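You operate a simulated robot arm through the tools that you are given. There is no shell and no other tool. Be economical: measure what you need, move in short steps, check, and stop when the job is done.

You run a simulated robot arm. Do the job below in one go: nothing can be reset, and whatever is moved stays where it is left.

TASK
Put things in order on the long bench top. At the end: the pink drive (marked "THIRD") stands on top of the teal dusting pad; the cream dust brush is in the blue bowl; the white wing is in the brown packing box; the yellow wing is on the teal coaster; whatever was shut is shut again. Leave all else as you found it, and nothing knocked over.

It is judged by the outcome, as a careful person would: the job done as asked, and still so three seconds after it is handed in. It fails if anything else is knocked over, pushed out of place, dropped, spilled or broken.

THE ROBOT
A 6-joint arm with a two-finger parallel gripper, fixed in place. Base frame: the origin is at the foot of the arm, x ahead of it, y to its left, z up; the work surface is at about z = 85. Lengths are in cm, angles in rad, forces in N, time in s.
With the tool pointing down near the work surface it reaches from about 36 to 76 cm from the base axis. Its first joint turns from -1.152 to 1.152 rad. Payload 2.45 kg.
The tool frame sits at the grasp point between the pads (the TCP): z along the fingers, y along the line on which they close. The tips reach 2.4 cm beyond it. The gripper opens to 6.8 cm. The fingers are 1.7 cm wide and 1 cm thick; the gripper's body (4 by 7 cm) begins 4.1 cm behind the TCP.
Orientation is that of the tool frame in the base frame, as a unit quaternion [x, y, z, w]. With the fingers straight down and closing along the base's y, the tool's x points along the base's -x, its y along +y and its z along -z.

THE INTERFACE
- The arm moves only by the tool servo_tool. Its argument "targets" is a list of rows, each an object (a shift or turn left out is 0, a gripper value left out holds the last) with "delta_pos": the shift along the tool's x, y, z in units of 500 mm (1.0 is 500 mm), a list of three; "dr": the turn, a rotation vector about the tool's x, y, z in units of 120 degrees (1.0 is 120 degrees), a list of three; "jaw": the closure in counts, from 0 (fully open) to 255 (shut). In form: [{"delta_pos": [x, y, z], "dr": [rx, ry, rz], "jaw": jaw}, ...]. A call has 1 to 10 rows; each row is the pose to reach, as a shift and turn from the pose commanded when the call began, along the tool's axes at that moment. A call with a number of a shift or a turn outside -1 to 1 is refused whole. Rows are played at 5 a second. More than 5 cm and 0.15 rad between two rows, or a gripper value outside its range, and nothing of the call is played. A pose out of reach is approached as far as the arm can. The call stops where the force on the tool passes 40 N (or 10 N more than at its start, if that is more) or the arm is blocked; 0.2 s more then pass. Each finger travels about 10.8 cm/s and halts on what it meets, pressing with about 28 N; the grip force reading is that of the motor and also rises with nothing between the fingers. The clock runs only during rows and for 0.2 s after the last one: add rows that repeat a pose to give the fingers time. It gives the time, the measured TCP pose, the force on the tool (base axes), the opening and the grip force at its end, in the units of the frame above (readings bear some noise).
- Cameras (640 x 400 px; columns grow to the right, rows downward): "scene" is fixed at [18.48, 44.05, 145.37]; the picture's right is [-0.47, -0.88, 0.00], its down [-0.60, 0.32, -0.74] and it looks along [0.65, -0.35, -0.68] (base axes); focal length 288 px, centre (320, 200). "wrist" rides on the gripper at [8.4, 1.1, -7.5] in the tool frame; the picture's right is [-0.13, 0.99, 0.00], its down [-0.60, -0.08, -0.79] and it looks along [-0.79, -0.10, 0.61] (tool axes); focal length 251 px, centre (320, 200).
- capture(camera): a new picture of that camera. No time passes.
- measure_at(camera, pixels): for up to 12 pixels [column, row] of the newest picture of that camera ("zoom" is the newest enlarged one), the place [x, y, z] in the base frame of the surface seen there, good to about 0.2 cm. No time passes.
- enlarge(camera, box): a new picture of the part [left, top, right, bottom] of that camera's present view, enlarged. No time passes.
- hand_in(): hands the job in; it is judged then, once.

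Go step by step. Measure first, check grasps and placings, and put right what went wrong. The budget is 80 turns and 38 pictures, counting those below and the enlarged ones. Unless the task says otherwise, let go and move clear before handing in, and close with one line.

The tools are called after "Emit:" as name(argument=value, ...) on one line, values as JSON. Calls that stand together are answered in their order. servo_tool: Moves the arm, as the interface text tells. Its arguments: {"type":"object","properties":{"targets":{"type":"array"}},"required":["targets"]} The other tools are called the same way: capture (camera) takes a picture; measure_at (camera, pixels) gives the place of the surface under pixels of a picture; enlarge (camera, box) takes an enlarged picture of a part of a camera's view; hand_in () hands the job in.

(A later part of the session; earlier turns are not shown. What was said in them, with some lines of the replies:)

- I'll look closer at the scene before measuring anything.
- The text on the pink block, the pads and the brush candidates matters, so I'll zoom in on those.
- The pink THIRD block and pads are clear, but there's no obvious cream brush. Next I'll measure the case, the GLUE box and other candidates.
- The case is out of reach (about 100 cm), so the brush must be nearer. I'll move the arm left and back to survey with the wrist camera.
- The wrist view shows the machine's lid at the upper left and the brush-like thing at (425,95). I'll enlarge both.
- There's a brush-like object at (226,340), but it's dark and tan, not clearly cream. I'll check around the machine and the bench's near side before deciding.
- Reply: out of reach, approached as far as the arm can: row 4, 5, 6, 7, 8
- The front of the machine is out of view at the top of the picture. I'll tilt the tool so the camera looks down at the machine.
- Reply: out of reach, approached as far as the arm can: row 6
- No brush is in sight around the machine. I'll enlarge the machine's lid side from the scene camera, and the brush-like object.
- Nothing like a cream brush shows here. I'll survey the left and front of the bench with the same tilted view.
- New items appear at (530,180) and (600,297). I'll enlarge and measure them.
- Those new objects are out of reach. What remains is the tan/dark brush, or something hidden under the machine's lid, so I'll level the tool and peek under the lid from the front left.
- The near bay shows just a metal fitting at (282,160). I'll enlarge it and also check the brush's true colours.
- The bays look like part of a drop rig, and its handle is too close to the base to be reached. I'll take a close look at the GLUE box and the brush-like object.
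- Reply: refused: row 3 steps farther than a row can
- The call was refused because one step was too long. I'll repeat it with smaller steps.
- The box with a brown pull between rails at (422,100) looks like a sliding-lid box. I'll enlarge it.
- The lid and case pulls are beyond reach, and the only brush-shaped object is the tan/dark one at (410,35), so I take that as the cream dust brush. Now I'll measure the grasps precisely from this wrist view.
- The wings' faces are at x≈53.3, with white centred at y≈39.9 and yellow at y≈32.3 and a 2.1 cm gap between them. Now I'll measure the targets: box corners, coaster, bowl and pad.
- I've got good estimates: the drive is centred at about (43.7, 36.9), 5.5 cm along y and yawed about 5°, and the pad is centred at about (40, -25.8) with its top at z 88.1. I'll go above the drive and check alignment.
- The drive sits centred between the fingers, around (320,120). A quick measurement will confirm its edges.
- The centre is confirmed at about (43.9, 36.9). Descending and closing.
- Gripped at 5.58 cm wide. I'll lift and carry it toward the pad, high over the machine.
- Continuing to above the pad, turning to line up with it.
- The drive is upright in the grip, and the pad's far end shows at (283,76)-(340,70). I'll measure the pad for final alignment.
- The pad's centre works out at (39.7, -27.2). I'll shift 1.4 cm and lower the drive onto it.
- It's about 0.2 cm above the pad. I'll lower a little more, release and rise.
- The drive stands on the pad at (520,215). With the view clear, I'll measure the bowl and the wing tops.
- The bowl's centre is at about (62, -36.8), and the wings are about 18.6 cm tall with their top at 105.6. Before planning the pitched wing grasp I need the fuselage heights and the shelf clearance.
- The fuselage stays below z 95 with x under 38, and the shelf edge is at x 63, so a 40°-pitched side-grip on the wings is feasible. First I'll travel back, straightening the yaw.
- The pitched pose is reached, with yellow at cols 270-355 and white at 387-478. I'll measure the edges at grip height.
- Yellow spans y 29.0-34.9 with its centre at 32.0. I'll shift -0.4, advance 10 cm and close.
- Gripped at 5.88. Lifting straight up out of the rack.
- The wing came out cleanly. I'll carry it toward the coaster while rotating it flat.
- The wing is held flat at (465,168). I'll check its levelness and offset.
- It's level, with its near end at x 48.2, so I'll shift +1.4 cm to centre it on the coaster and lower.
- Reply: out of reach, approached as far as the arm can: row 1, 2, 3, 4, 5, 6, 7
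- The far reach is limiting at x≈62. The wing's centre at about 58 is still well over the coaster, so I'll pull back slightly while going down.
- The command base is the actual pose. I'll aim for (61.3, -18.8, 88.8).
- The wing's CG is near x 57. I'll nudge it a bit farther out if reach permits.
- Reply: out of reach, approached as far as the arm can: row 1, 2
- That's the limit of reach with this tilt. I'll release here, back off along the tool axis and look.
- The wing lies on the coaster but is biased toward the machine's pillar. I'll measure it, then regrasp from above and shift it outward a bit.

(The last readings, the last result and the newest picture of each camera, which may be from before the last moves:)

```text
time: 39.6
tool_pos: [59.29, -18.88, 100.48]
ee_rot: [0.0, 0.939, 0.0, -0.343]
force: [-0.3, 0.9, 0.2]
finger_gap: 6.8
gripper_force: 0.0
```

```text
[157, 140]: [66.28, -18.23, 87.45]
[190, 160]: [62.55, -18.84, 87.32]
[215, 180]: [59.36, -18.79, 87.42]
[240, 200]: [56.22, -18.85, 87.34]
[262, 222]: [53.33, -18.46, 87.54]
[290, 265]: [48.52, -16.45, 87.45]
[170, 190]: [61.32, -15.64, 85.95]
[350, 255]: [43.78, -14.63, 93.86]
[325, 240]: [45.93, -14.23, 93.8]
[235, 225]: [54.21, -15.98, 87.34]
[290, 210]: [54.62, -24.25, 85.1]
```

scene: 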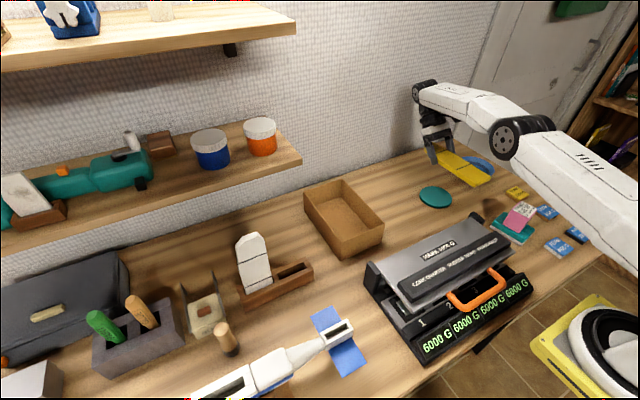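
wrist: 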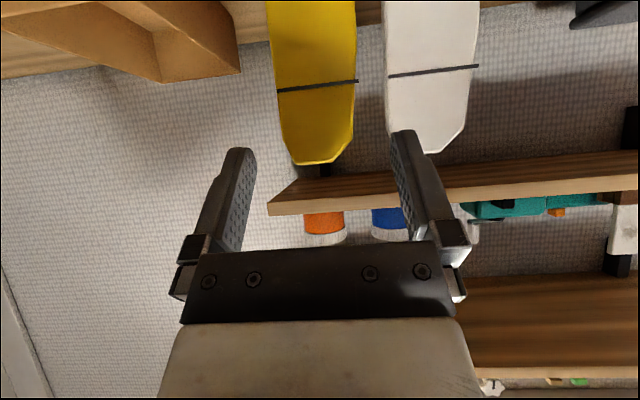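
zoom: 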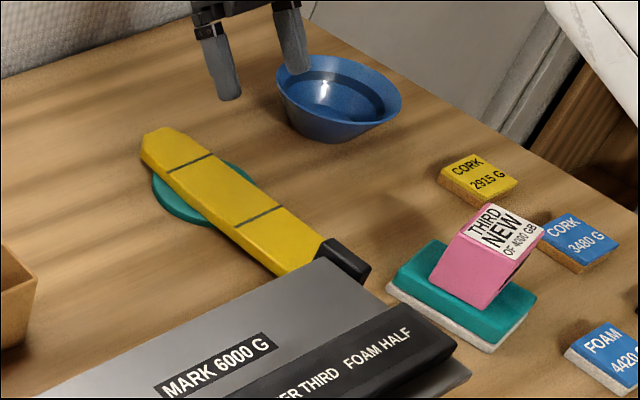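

It's flat at z 87.4 along y≈-18.7. I'll turn the tool vertical above it.

Emit:
servo_tool(targets=[{"delta_pos": [0, 0.002, 0], "dr": [0, -0.06, 0]}, {"delta_pos": [0, 0.002, 0], "dr": [0, -0.12, 0]}, {"delta_pos": [0, 0.002, 0], "dr": [0, -0.18, 0]}, {"delta_pos": [0, 0.002, 0], "dr": [0, -0.24, 0]}, {"delta_pos": [0, 0.002, 0], "dr": [0, -0.29, 0]}, {"delta_pos": [0, 0.002, 0], "dr": [0, -0.333, 0]}])

Emit:
servo_tool(targets=[{"delta_pos": [0, 0, 0.08]}, {"delta_pos": [0, 0, 0.16]}, {"delta_pos": [0, 0, 0.22]}, {"delta_pos": [0, 0, 0.233]}, {"delta_pos": [0, 0, 0.233]}])

```text
time: 41.0
tool_pos: [59.47, -18.63, 100.37]
ee_rot: [-0.001, 1.0, 0.0, 0.0]
force: [0.3, 0.6, -0.7]
finger_gap: 6.78
gripper_force: 0.2
```

```text
time: 42.2
tool_pos: [59.3, -18.58, 88.74]
ee_rot: [0.001, 1.0, 0.0, -0.001]
force: [0.6, 0.1, 0.4]
finger_gap: 6.79
gripper_force: 0.0
```

I'm positioned around the wing. Next: grip, lift 0.6 cm, shift 2.6 cm outward, lower and release.

Emit:
servo_tool(targets=[{"delta_pos": [0, 0, 0], "jaw": 255}, {"delta_pos": [0, 0, 0], "jaw": 255}, {"delta_pos": [0, 0, 0], "jaw": 255}, {"delta_pos": [0, 0, -0.012], "jaw": 255}, {"delta_pos": [-0.026, -0.003, -0.012], "jaw": 255}, {"delta_pos": [-0.052, -0.003, -0.012], "jaw": 255}, {"delta_pos": [-0.052, -0.003, -0.012], "jaw": 255}])

Emit:
servo_tool(targets=[{"delta_pos": [0, 0, 0.011]}, {"delta_pos": [0, 0, 0.011]}, {"delta_pos": [0, 0, 0.011], "jaw": 0}, {"delta_pos": [0, 0, 0.011], "jaw": 0}, {"delta_pos": [0, 0, 0.011], "jaw": 0}, {"delta_pos": [0, 0, -0.06], "jaw": 0}, {"delta_pos": [0, 0, -0.15], "jaw": 0}, {"delta_pos": [0, 0, -0.24], "jaw": 0}, {"delta_pos": [0, 0, -0.33], "jaw": 0}, {"delta_pos": [0, 0, -0.42], "jaw": 0}])

Emit:
capture(camera="scene")

```text
time: 43.8
tool_pos: [62.07, -18.49, 89.28]
ee_rot: [0.001, 1.0, -0.001, -0.001]
force: [0.3, 0.8, 0.0]
finger_gap: 5.88
gripper_force: 28.4
```

```text
time: 46.0
tool_pos: [62.17, -18.56, 110.16]
ee_rot: [0.0, 1.0, 0.0, 0.0]
force: [0.4, 0.0, 0.1]
finger_gap: 6.83
gripper_force: 0.1
```

```text
6 pictures are left
```

scene: 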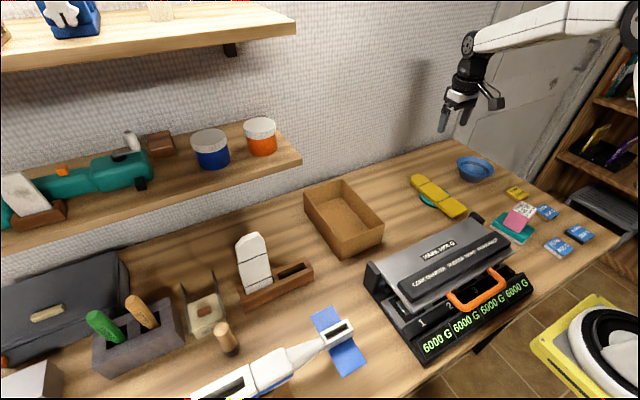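

The yellow wing sits well on the coaster at (437,195). Back now for the white wing.

Emit:
servo_tool(targets=[{"delta_pos": [0.034, 0.057, -0.01]}, {"delta_pos": [0.069, 0.114, -0.02]}, {"delta_pos": [0.103, 0.171, -0.04]}, {"delta_pos": [0.138, 0.228, -0.04]}, {"delta_pos": [0.172, 0.285, -0.04]}, {"delta_pos": [0.206, 0.342, -0.04]}, {"delta_pos": [0.241, 0.399, -0.04]}, {"delta_pos": [0.275, 0.456, -0.04]}, {"delta_pos": [0.31, 0.513, -0.04]}, {"delta_pos": [0.344, 0.57, -0.04]}])

Emit:
servo_tool(targets=[{"delta_pos": [-0.001, 0.06, 0.0], "dr": [0, -0.0417, 0]}, {"delta_pos": [-0.002, 0.12, 0.0], "dr": [0, -0.0834, 0]}, {"delta_pos": [-0.003, 0.18, 0.0], "dr": [0, -0.125, 0]}, {"delta_pos": [-0.004, 0.24, 0.02], "dr": [0, -0.1667, 0]}, {"delta_pos": [-0.005, 0.3, 0.04], "dr": [0, -0.2084, 0]}, {"delta_pos": [-0.006, 0.36, 0.06], "dr": [0, -0.25, 0]}, {"delta_pos": [-0.007, 0.42, 0.08], "dr": [0, -0.2917, 0]}, {"delta_pos": [-0.008, 0.48, 0.1], "dr": [0, -0.3334, 0]}, {"delta_pos": [-0.009, 0.54, 0.115], "dr": [0, -0.375, 0]}, {"delta_pos": [-0.01, 0.598, 0.126], "dr": [0, -0.4167, 0]}])

```text
time: 48.2
tool_pos: [44.81, 9.86, 112.5]
ee_rot: [0.001, 1.0, -0.001, 0.0]
force: [0.4, 0.1, -0.5]
finger_gap: 6.83
gripper_force: 0.0
```

```text
time: 50.4
tool_pos: [45.49, 39.86, 105.95]
ee_rot: [0.0, 0.907, 0.001, 0.422]
force: [-0.4, 0.3, -0.4]
finger_gap: 6.8
gripper_force: 0.1
```

Lined up with white at y 39.9. Advancing 10 cm and gripping.

Emit:
servo_tool(targets=[{"delta_pos": [0, 0.001, 0.06]}, {"delta_pos": [0, 0.001, 0.12]}, {"delta_pos": [0, 0.001, 0.17]}, {"delta_pos": [0, 0.001, 0.203]}, {"delta_pos": [0, 0.001, 0.203]}, {"delta_pos": [0, 0.001, 0.203], "jaw": 255}, {"delta_pos": [0, 0.001, 0.203], "jaw": 255}, {"delta_pos": [0, 0.001, 0.203], "jaw": 255}])

Emit:
servo_tool(targets=[{"delta_pos": [-0.023, 0, -0.019]}, {"delta_pos": [-0.054, 0, -0.045]}, {"delta_pos": [-0.092, 0, -0.077]}, {"delta_pos": [-0.13, 0, -0.109]}, {"delta_pos": [-0.161, 0, -0.135]}])

```text
time: 52.2
tool_pos: [53.31, 39.88, 99.6]
ee_rot: [0.0, 0.907, 0.001, 0.422]
force: [0.6, -1.1, -0.4]
finger_gap: 5.88
gripper_force: 28.0
```

```text
time: 53.4
tool_pos: [53.33, 39.85, 109.94]
ee_rot: [0.001, 0.907, 0.0, 0.422]
force: [-0.3, 0.4, -0.5]
finger_gap: 5.87
gripper_force: 28.1
```

White is out of the rack. I'll carry it to the box, tilting it so it goes in at a 25° slope (it's slightly longer than the box).

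Emit:
servo_tool(targets=[{"delta_pos": [0, -0.054, 0]}, {"delta_pos": [0, -0.108, 0]}, {"delta_pos": [0, -0.162, 0]}, {"delta_pos": [0, -0.216, 0]}, {"delta_pos": [0, -0.27, 0]}, {"delta_pos": [0, -0.324, 0], "dr": [0, 0.06, 0]}, {"delta_pos": [0, -0.378, 0], "dr": [0, 0.12, 0]}, {"delta_pos": [0, -0.432, 0], "dr": [0, 0.18, 0]}, {"delta_pos": [0, -0.486, 0], "dr": [0, 0.24, 0]}, {"delta_pos": [0, -0.539, 0], "dr": [0, 0.3, 0]}])

Emit:
servo_tool(targets=[{"delta_pos": [-0.044, 0, 0.01], "dr": [0, 0.04, 0]}, {"delta_pos": [-0.088, 0, 0.04], "dr": [0, 0.08, 0]}, {"delta_pos": [-0.132, 0, 0.08], "dr": [0, 0.12, 0]}, {"delta_pos": [-0.175, 0, 0.12], "dr": [0, 0.16, 0]}, {"delta_pos": [-0.22, 0, 0.155], "dr": [0, 0.2, 0]}, {"delta_pos": [-0.2625, 0, 0.187], "dr": [0, 0.2417, 0]}, {"delta_pos": [-0.2625, 0, 0.187], "dr": [0, 0.2417, 0]}])

Emit:
capture(camera="scene")

```text
time: 55.6
tool_pos: [53.1, 12.71, 110.02]
ee_rot: [0.001, 0.993, 0.0, 0.12]
force: [-0.3, -0.2, 0.1]
finger_gap: 5.85
gripper_force: 27.9
```

```text
time: 57.2
tool_pos: [68.09, 12.68, 103.96]
ee_rot: [0.0, 0.991, 0.0, -0.132]
force: [0.9, -0.5, 0.5]
finger_gap: 5.84
gripper_force: 28.1
```

```text
5 pictures are left
```

scene: 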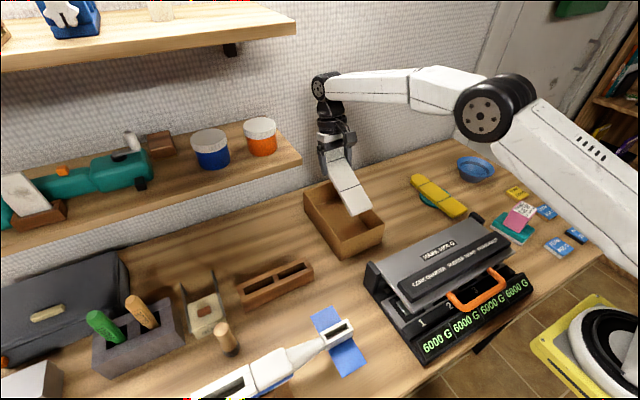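

The white wing hangs tilted over the box at (348,185). I'll measure its near end before lowering.

Emit:
measure_at(camera="scene", pixels=[[355, 211], [346, 213], [366, 208], [350, 195], [338, 172], [382, 221], [366, 232], [320, 186]])

```text
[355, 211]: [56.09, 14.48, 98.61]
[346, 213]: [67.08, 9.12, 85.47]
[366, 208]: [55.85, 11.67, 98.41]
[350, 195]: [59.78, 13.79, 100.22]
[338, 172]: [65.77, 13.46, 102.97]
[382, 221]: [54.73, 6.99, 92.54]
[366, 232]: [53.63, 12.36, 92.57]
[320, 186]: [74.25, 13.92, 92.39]
```

The near end is at x≈55.7, inside the wall at 54.2. Lowering 10.9 cm.

Emit:
servo_tool(targets=[{"delta_pos": [-0.017, 0.004, 0.0631]}, {"delta_pos": [-0.034, 0.004, 0.1262]}, {"delta_pos": [-0.046, 0.004, 0.17]}, {"delta_pos": [-0.0545, 0.004, 0.2]}, {"delta_pos": [-0.0571, 0.004, 0.2104]}, {"delta_pos": [-0.0571, 0.004, 0.2104]}])

```text
time: 58.6
tool_pos: [68.28, 13.32, 93.22]
ee_rot: [-0.001, 0.991, 0.0, -0.13]
force: [0.0, 0.7, -0.2]
finger_gap: 5.81
gripper_force: 28.0
```

No contact yet, so it's about 0.4 cm above the floor. Releasing and rising.

Emit:
servo_tool(targets=[{"delta_pos": [0, 0, 0], "jaw": 0}, {"delta_pos": [0, 0, 0], "jaw": 0}, {"delta_pos": [0, 0, 0], "jaw": 0}, {"delta_pos": [0, 0, 0], "jaw": 0}, {"delta_pos": [0.021, 0, -0.077]}, {"delta_pos": [0.042, 0, -0.154]}, {"delta_pos": [0.068, 0, -0.25]}, {"delta_pos": [0.089, 0, -0.328]}])

Emit:
capture(camera="scene")

```text
time: 60.4
tool_pos: [68.28, 13.08, 109.94]
ee_rot: [0.0, 0.991, 0.001, -0.132]
force: [0.1, -0.5, 0.5]
finger_gap: 6.81
gripper_force: 0.1
```

```text
4 pictures are left
```

scene: 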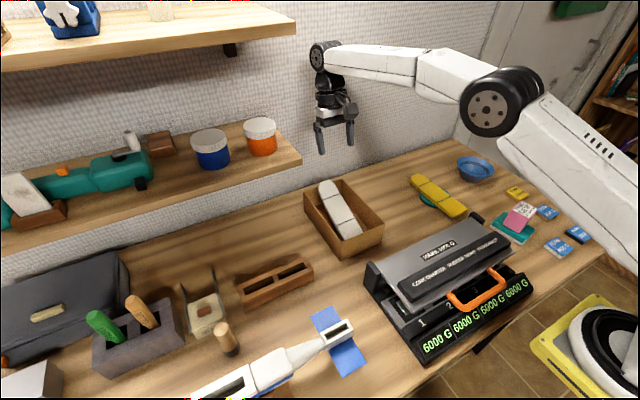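

The white wing lies in the box at (340,212). Now for the brush: first I'll retreat and level the tool, then go above it.

Emit:
servo_tool(targets=[{"delta_pos": [0.066, 0.01, 0.011], "dr": [0, -0.021, 0]}, {"delta_pos": [0.132, 0.03, 0.022], "dr": [0, -0.042, 0]}, {"delta_pos": [0.198, 0.06, 0.033], "dr": [0, -0.063, 0]}, {"delta_pos": [0.264, 0.09, 0.044], "dr": [0, -0.084, 0]}, {"delta_pos": [0.33, 0.12, 0.055], "dr": [0, -0.105, 0]}, {"delta_pos": [0.396, 0.16, 0.066], "dr": [0, -0.1267, 0]}])

Emit:
servo_tool(targets=[{"delta_pos": [0.008, 0.079, 0.0]}, {"delta_pos": [0.016, 0.158, 0.0]}, {"delta_pos": [0.024, 0.237, 0.0]}, {"delta_pos": [0.032, 0.316, 0.02]}, {"delta_pos": [0.04, 0.395, 0.04]}, {"delta_pos": [0.048, 0.475, 0.06]}, {"delta_pos": [0.056, 0.555, 0.08]}, {"delta_pos": [0.056, 0.555, 0.08]}])

```text
time: 61.8
tool_pos: [48.16, 21.29, 112.08]
ee_rot: [0.0, 1.0, -0.001, 0.002]
force: [0.9, -0.6, -1.0]
finger_gap: 6.78
gripper_force: 0.1
```

```text
time: 63.6
tool_pos: [45.59, 48.8, 107.93]
ee_rot: [0.0, 1.0, -0.001, 0.001]
force: [-1.1, -0.2, -0.1]
finger_gap: 6.81
gripper_force: 0.1
```

Directly above the brush. Descending to z≈91.4 and gripping.

Emit:
servo_tool(targets=[{"delta_pos": [0, 0, 0.09]}, {"delta_pos": [0, 0, 0.18]}, {"delta_pos": [0, 0, 0.26]}, {"delta_pos": [0, 0, 0.31]}, {"delta_pos": [0, 0, 0.33]}, {"delta_pos": [0, 0, 0.33]}, {"delta_pos": [0, 0, 0.33], "jaw": 255}, {"delta_pos": [0, 0, 0.33], "jaw": 255}, {"delta_pos": [0, 0, 0.33], "jaw": 255}, {"delta_pos": [0, 0, 0.33], "jaw": 255}])

```text
time: 65.8
tool_pos: [45.5, 48.91, 91.7]
ee_rot: [0.001, 1.0, 0.0, 0.001]
force: [0.6, -0.4, 0.2]
finger_gap: 2.34
gripper_force: 28.0
```

The handle is gripped (2.34 cm). Lifting and carrying toward the bowl.

Emit:
servo_tool(targets=[{"delta_pos": [0, 0, -0.08]}, {"delta_pos": [0, 0, -0.17]}, {"delta_pos": [0, 0, -0.26]}, {"delta_pos": [0, 0, -0.35]}, {"delta_pos": [-0.01, -0.08, -0.38]}, {"delta_pos": [-0.02, -0.16, -0.38]}, {"delta_pos": [-0.03, -0.24, -0.38]}, {"delta_pos": [-0.04, -0.32, -0.38]}, {"delta_pos": [-0.05, -0.4, -0.38]}, {"delta_pos": [-0.06, -0.48, -0.38]}])

Emit:
servo_tool(targets=[{"delta_pos": [-0.02, -0.09, 0]}, {"delta_pos": [-0.04, -0.18, 0]}, {"delta_pos": [-0.06, -0.27, 0]}, {"delta_pos": [-0.08, -0.36, 0]}, {"delta_pos": [-0.1, -0.45, 0]}, {"delta_pos": [-0.12, -0.54, 0]}, {"delta_pos": [-0.14, -0.63, 0]}, {"delta_pos": [-0.16, -0.72, 0]}, {"delta_pos": [-0.18, -0.81, 0]}, {"delta_pos": [-0.2, -0.9, 0]}])

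```text
time: 68.0
tool_pos: [48.52, 24.79, 110.83]
ee_rot: [0.0, 1.0, 0.0, 0.001]
force: [-0.8, 0.2, -0.1]
finger_gap: 2.33
gripper_force: 28.1
```

```text
time: 70.2
tool_pos: [58.53, -20.14, 110.67]
ee_rot: [0.0, 1.0, 0.001, 0.0]
force: [-1.0, -0.6, -0.3]
finger_gap: 2.38
gripper_force: 27.7
```

Now moving above the bowl, staying clear of its rim.

Emit:
servo_tool(targets=[{"delta_pos": [-0.015, -0.08, 0]}, {"delta_pos": [-0.03, -0.16, 0]}, {"delta_pos": [-0.05, -0.24, 0.0]}, {"delta_pos": [-0.07, -0.334, 0.0]}, {"delta_pos": [-0.07, -0.334, 0.08]}, {"delta_pos": [-0.07, -0.334, 0.16]}, {"delta_pos": [-0.07, -0.334, 0.16]}])

Emit:
capture(camera="wrist")

```text
time: 71.8
tool_pos: [61.87, -36.89, 102.59]
ee_rot: [0.0, 1.0, -0.001, 0.001]
force: [0.2, 0.1, -0.1]
finger_gap: 2.35
gripper_force: 28.1
```

```text
3 pictures are left
```

wrist: 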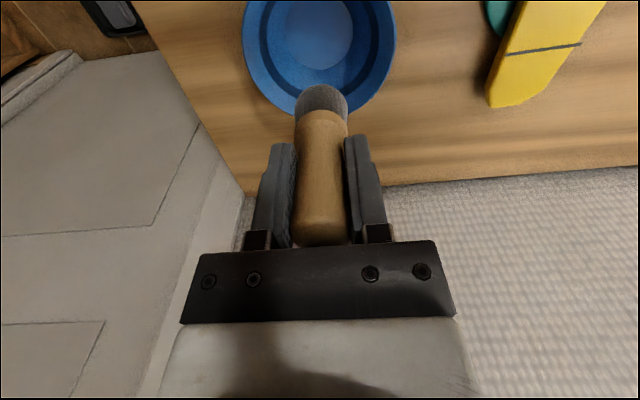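

The bowl is at (320,45) just below the brush. I'll measure its rim and floor to centre the brush.

Emit:
measure_at(camera="wrist", pixels=[[246, 40], [394, 40], [270, 98], [375, 98], [315, 30], [315, 60], [275, 30], [352, 30], [248, 5], [388, 5], [320, 92]])

```text
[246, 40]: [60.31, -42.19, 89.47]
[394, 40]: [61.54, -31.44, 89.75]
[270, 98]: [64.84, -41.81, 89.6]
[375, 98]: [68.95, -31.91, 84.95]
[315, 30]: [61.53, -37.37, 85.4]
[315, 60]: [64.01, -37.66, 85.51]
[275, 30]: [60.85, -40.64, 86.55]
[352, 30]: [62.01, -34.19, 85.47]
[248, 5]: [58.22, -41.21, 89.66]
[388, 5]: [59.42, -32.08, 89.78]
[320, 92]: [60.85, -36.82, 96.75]
```

The bowl's centre is (61.9, -36.8), right under the brush, and its floor is at 85.5. Lowering so the brush just reaches the floor.

Emit:
servo_tool(targets=[{"delta_pos": [0, 0, 0.07]}, {"delta_pos": [0, 0, 0.13]}, {"delta_pos": [0, 0, 0.18]}, {"delta_pos": [0, 0, 0.2]}, {"delta_pos": [0, 0, 0.206]}, {"delta_pos": [0, 0, 0.206]}])

```text
time: 73.2
tool_pos: [61.86, -36.89, 92.31]
ee_rot: [0.0, 1.0, 0.0, 0.001]
force: [-0.3, 1.1, -0.5]
finger_gap: 2.34
gripper_force: 27.9
```

Just above the floor. I'll open gently and rise.

Emit:
servo_tool(targets=[{"delta_pos": [0, 0, 0.002], "jaw": 140}, {"delta_pos": [0, 0, 0.002], "jaw": 100}, {"delta_pos": [0, 0, 0.002], "jaw": 60}, {"delta_pos": [0, 0, 0.002], "jaw": 40}, {"delta_pos": [0, 0, 0.002], "jaw": 40}, {"delta_pos": [0, 0, -0.04]}, {"delta_pos": [0, 0, -0.1]}, {"delta_pos": [0, 0, -0.18]}, {"delta_pos": [0, 0, -0.26]}, {"delta_pos": [0, 0, -0.34]}])

Emit:
capture(camera="scene")

```text
time: 75.4
tool_pos: [61.89, -36.9, 109.48]
ee_rot: [0.0, 1.0, 0.0, 0.001]
force: [-0.2, -0.2, -0.2]
finger_gap: 5.77
gripper_force: 0.0
```

```text
2 pictures are left
```

scene: 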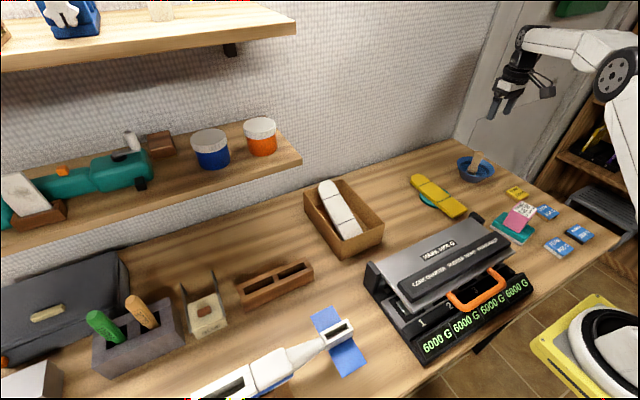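

The brush stands in the bowl at (477,165). One enlarged look will check the placements.

Emit:
enlarge(camera="scene", box=[400, 130, 560, 260])

```text
3.08 times, centred on (480, 195) of scene
```

zoom: 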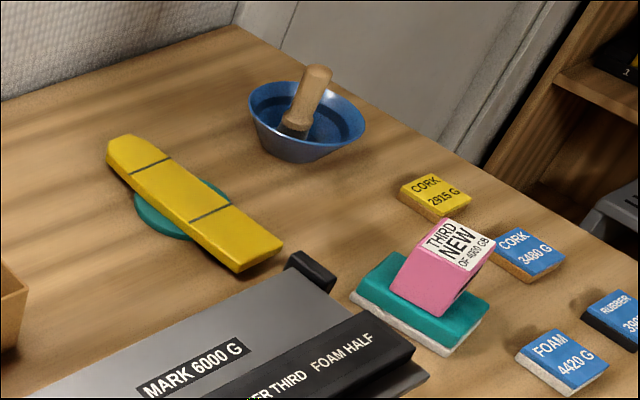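

All four placements check out and are stable in the latest view: the drive on the pad, the wing on the coaster, the brush in the bowl and the white wing in the box. Nothing shut was opened, and the arm is clear, so I'm handing in.

Emit:
hand_in()

```text
The job is handed in.
```

I've handed the job in: the pink THIRD drive stands on the teal dusting pad, the white wing is in the packing box and the yellow wing is on the coaster. A brush stands in the blue bowl, but its handle is tan rather than clearly cream. It was the only brush I could see, though I didn't open anything to look for another. Nothing shut was opened, and the last pictures showed nothing else moved or knocked over.
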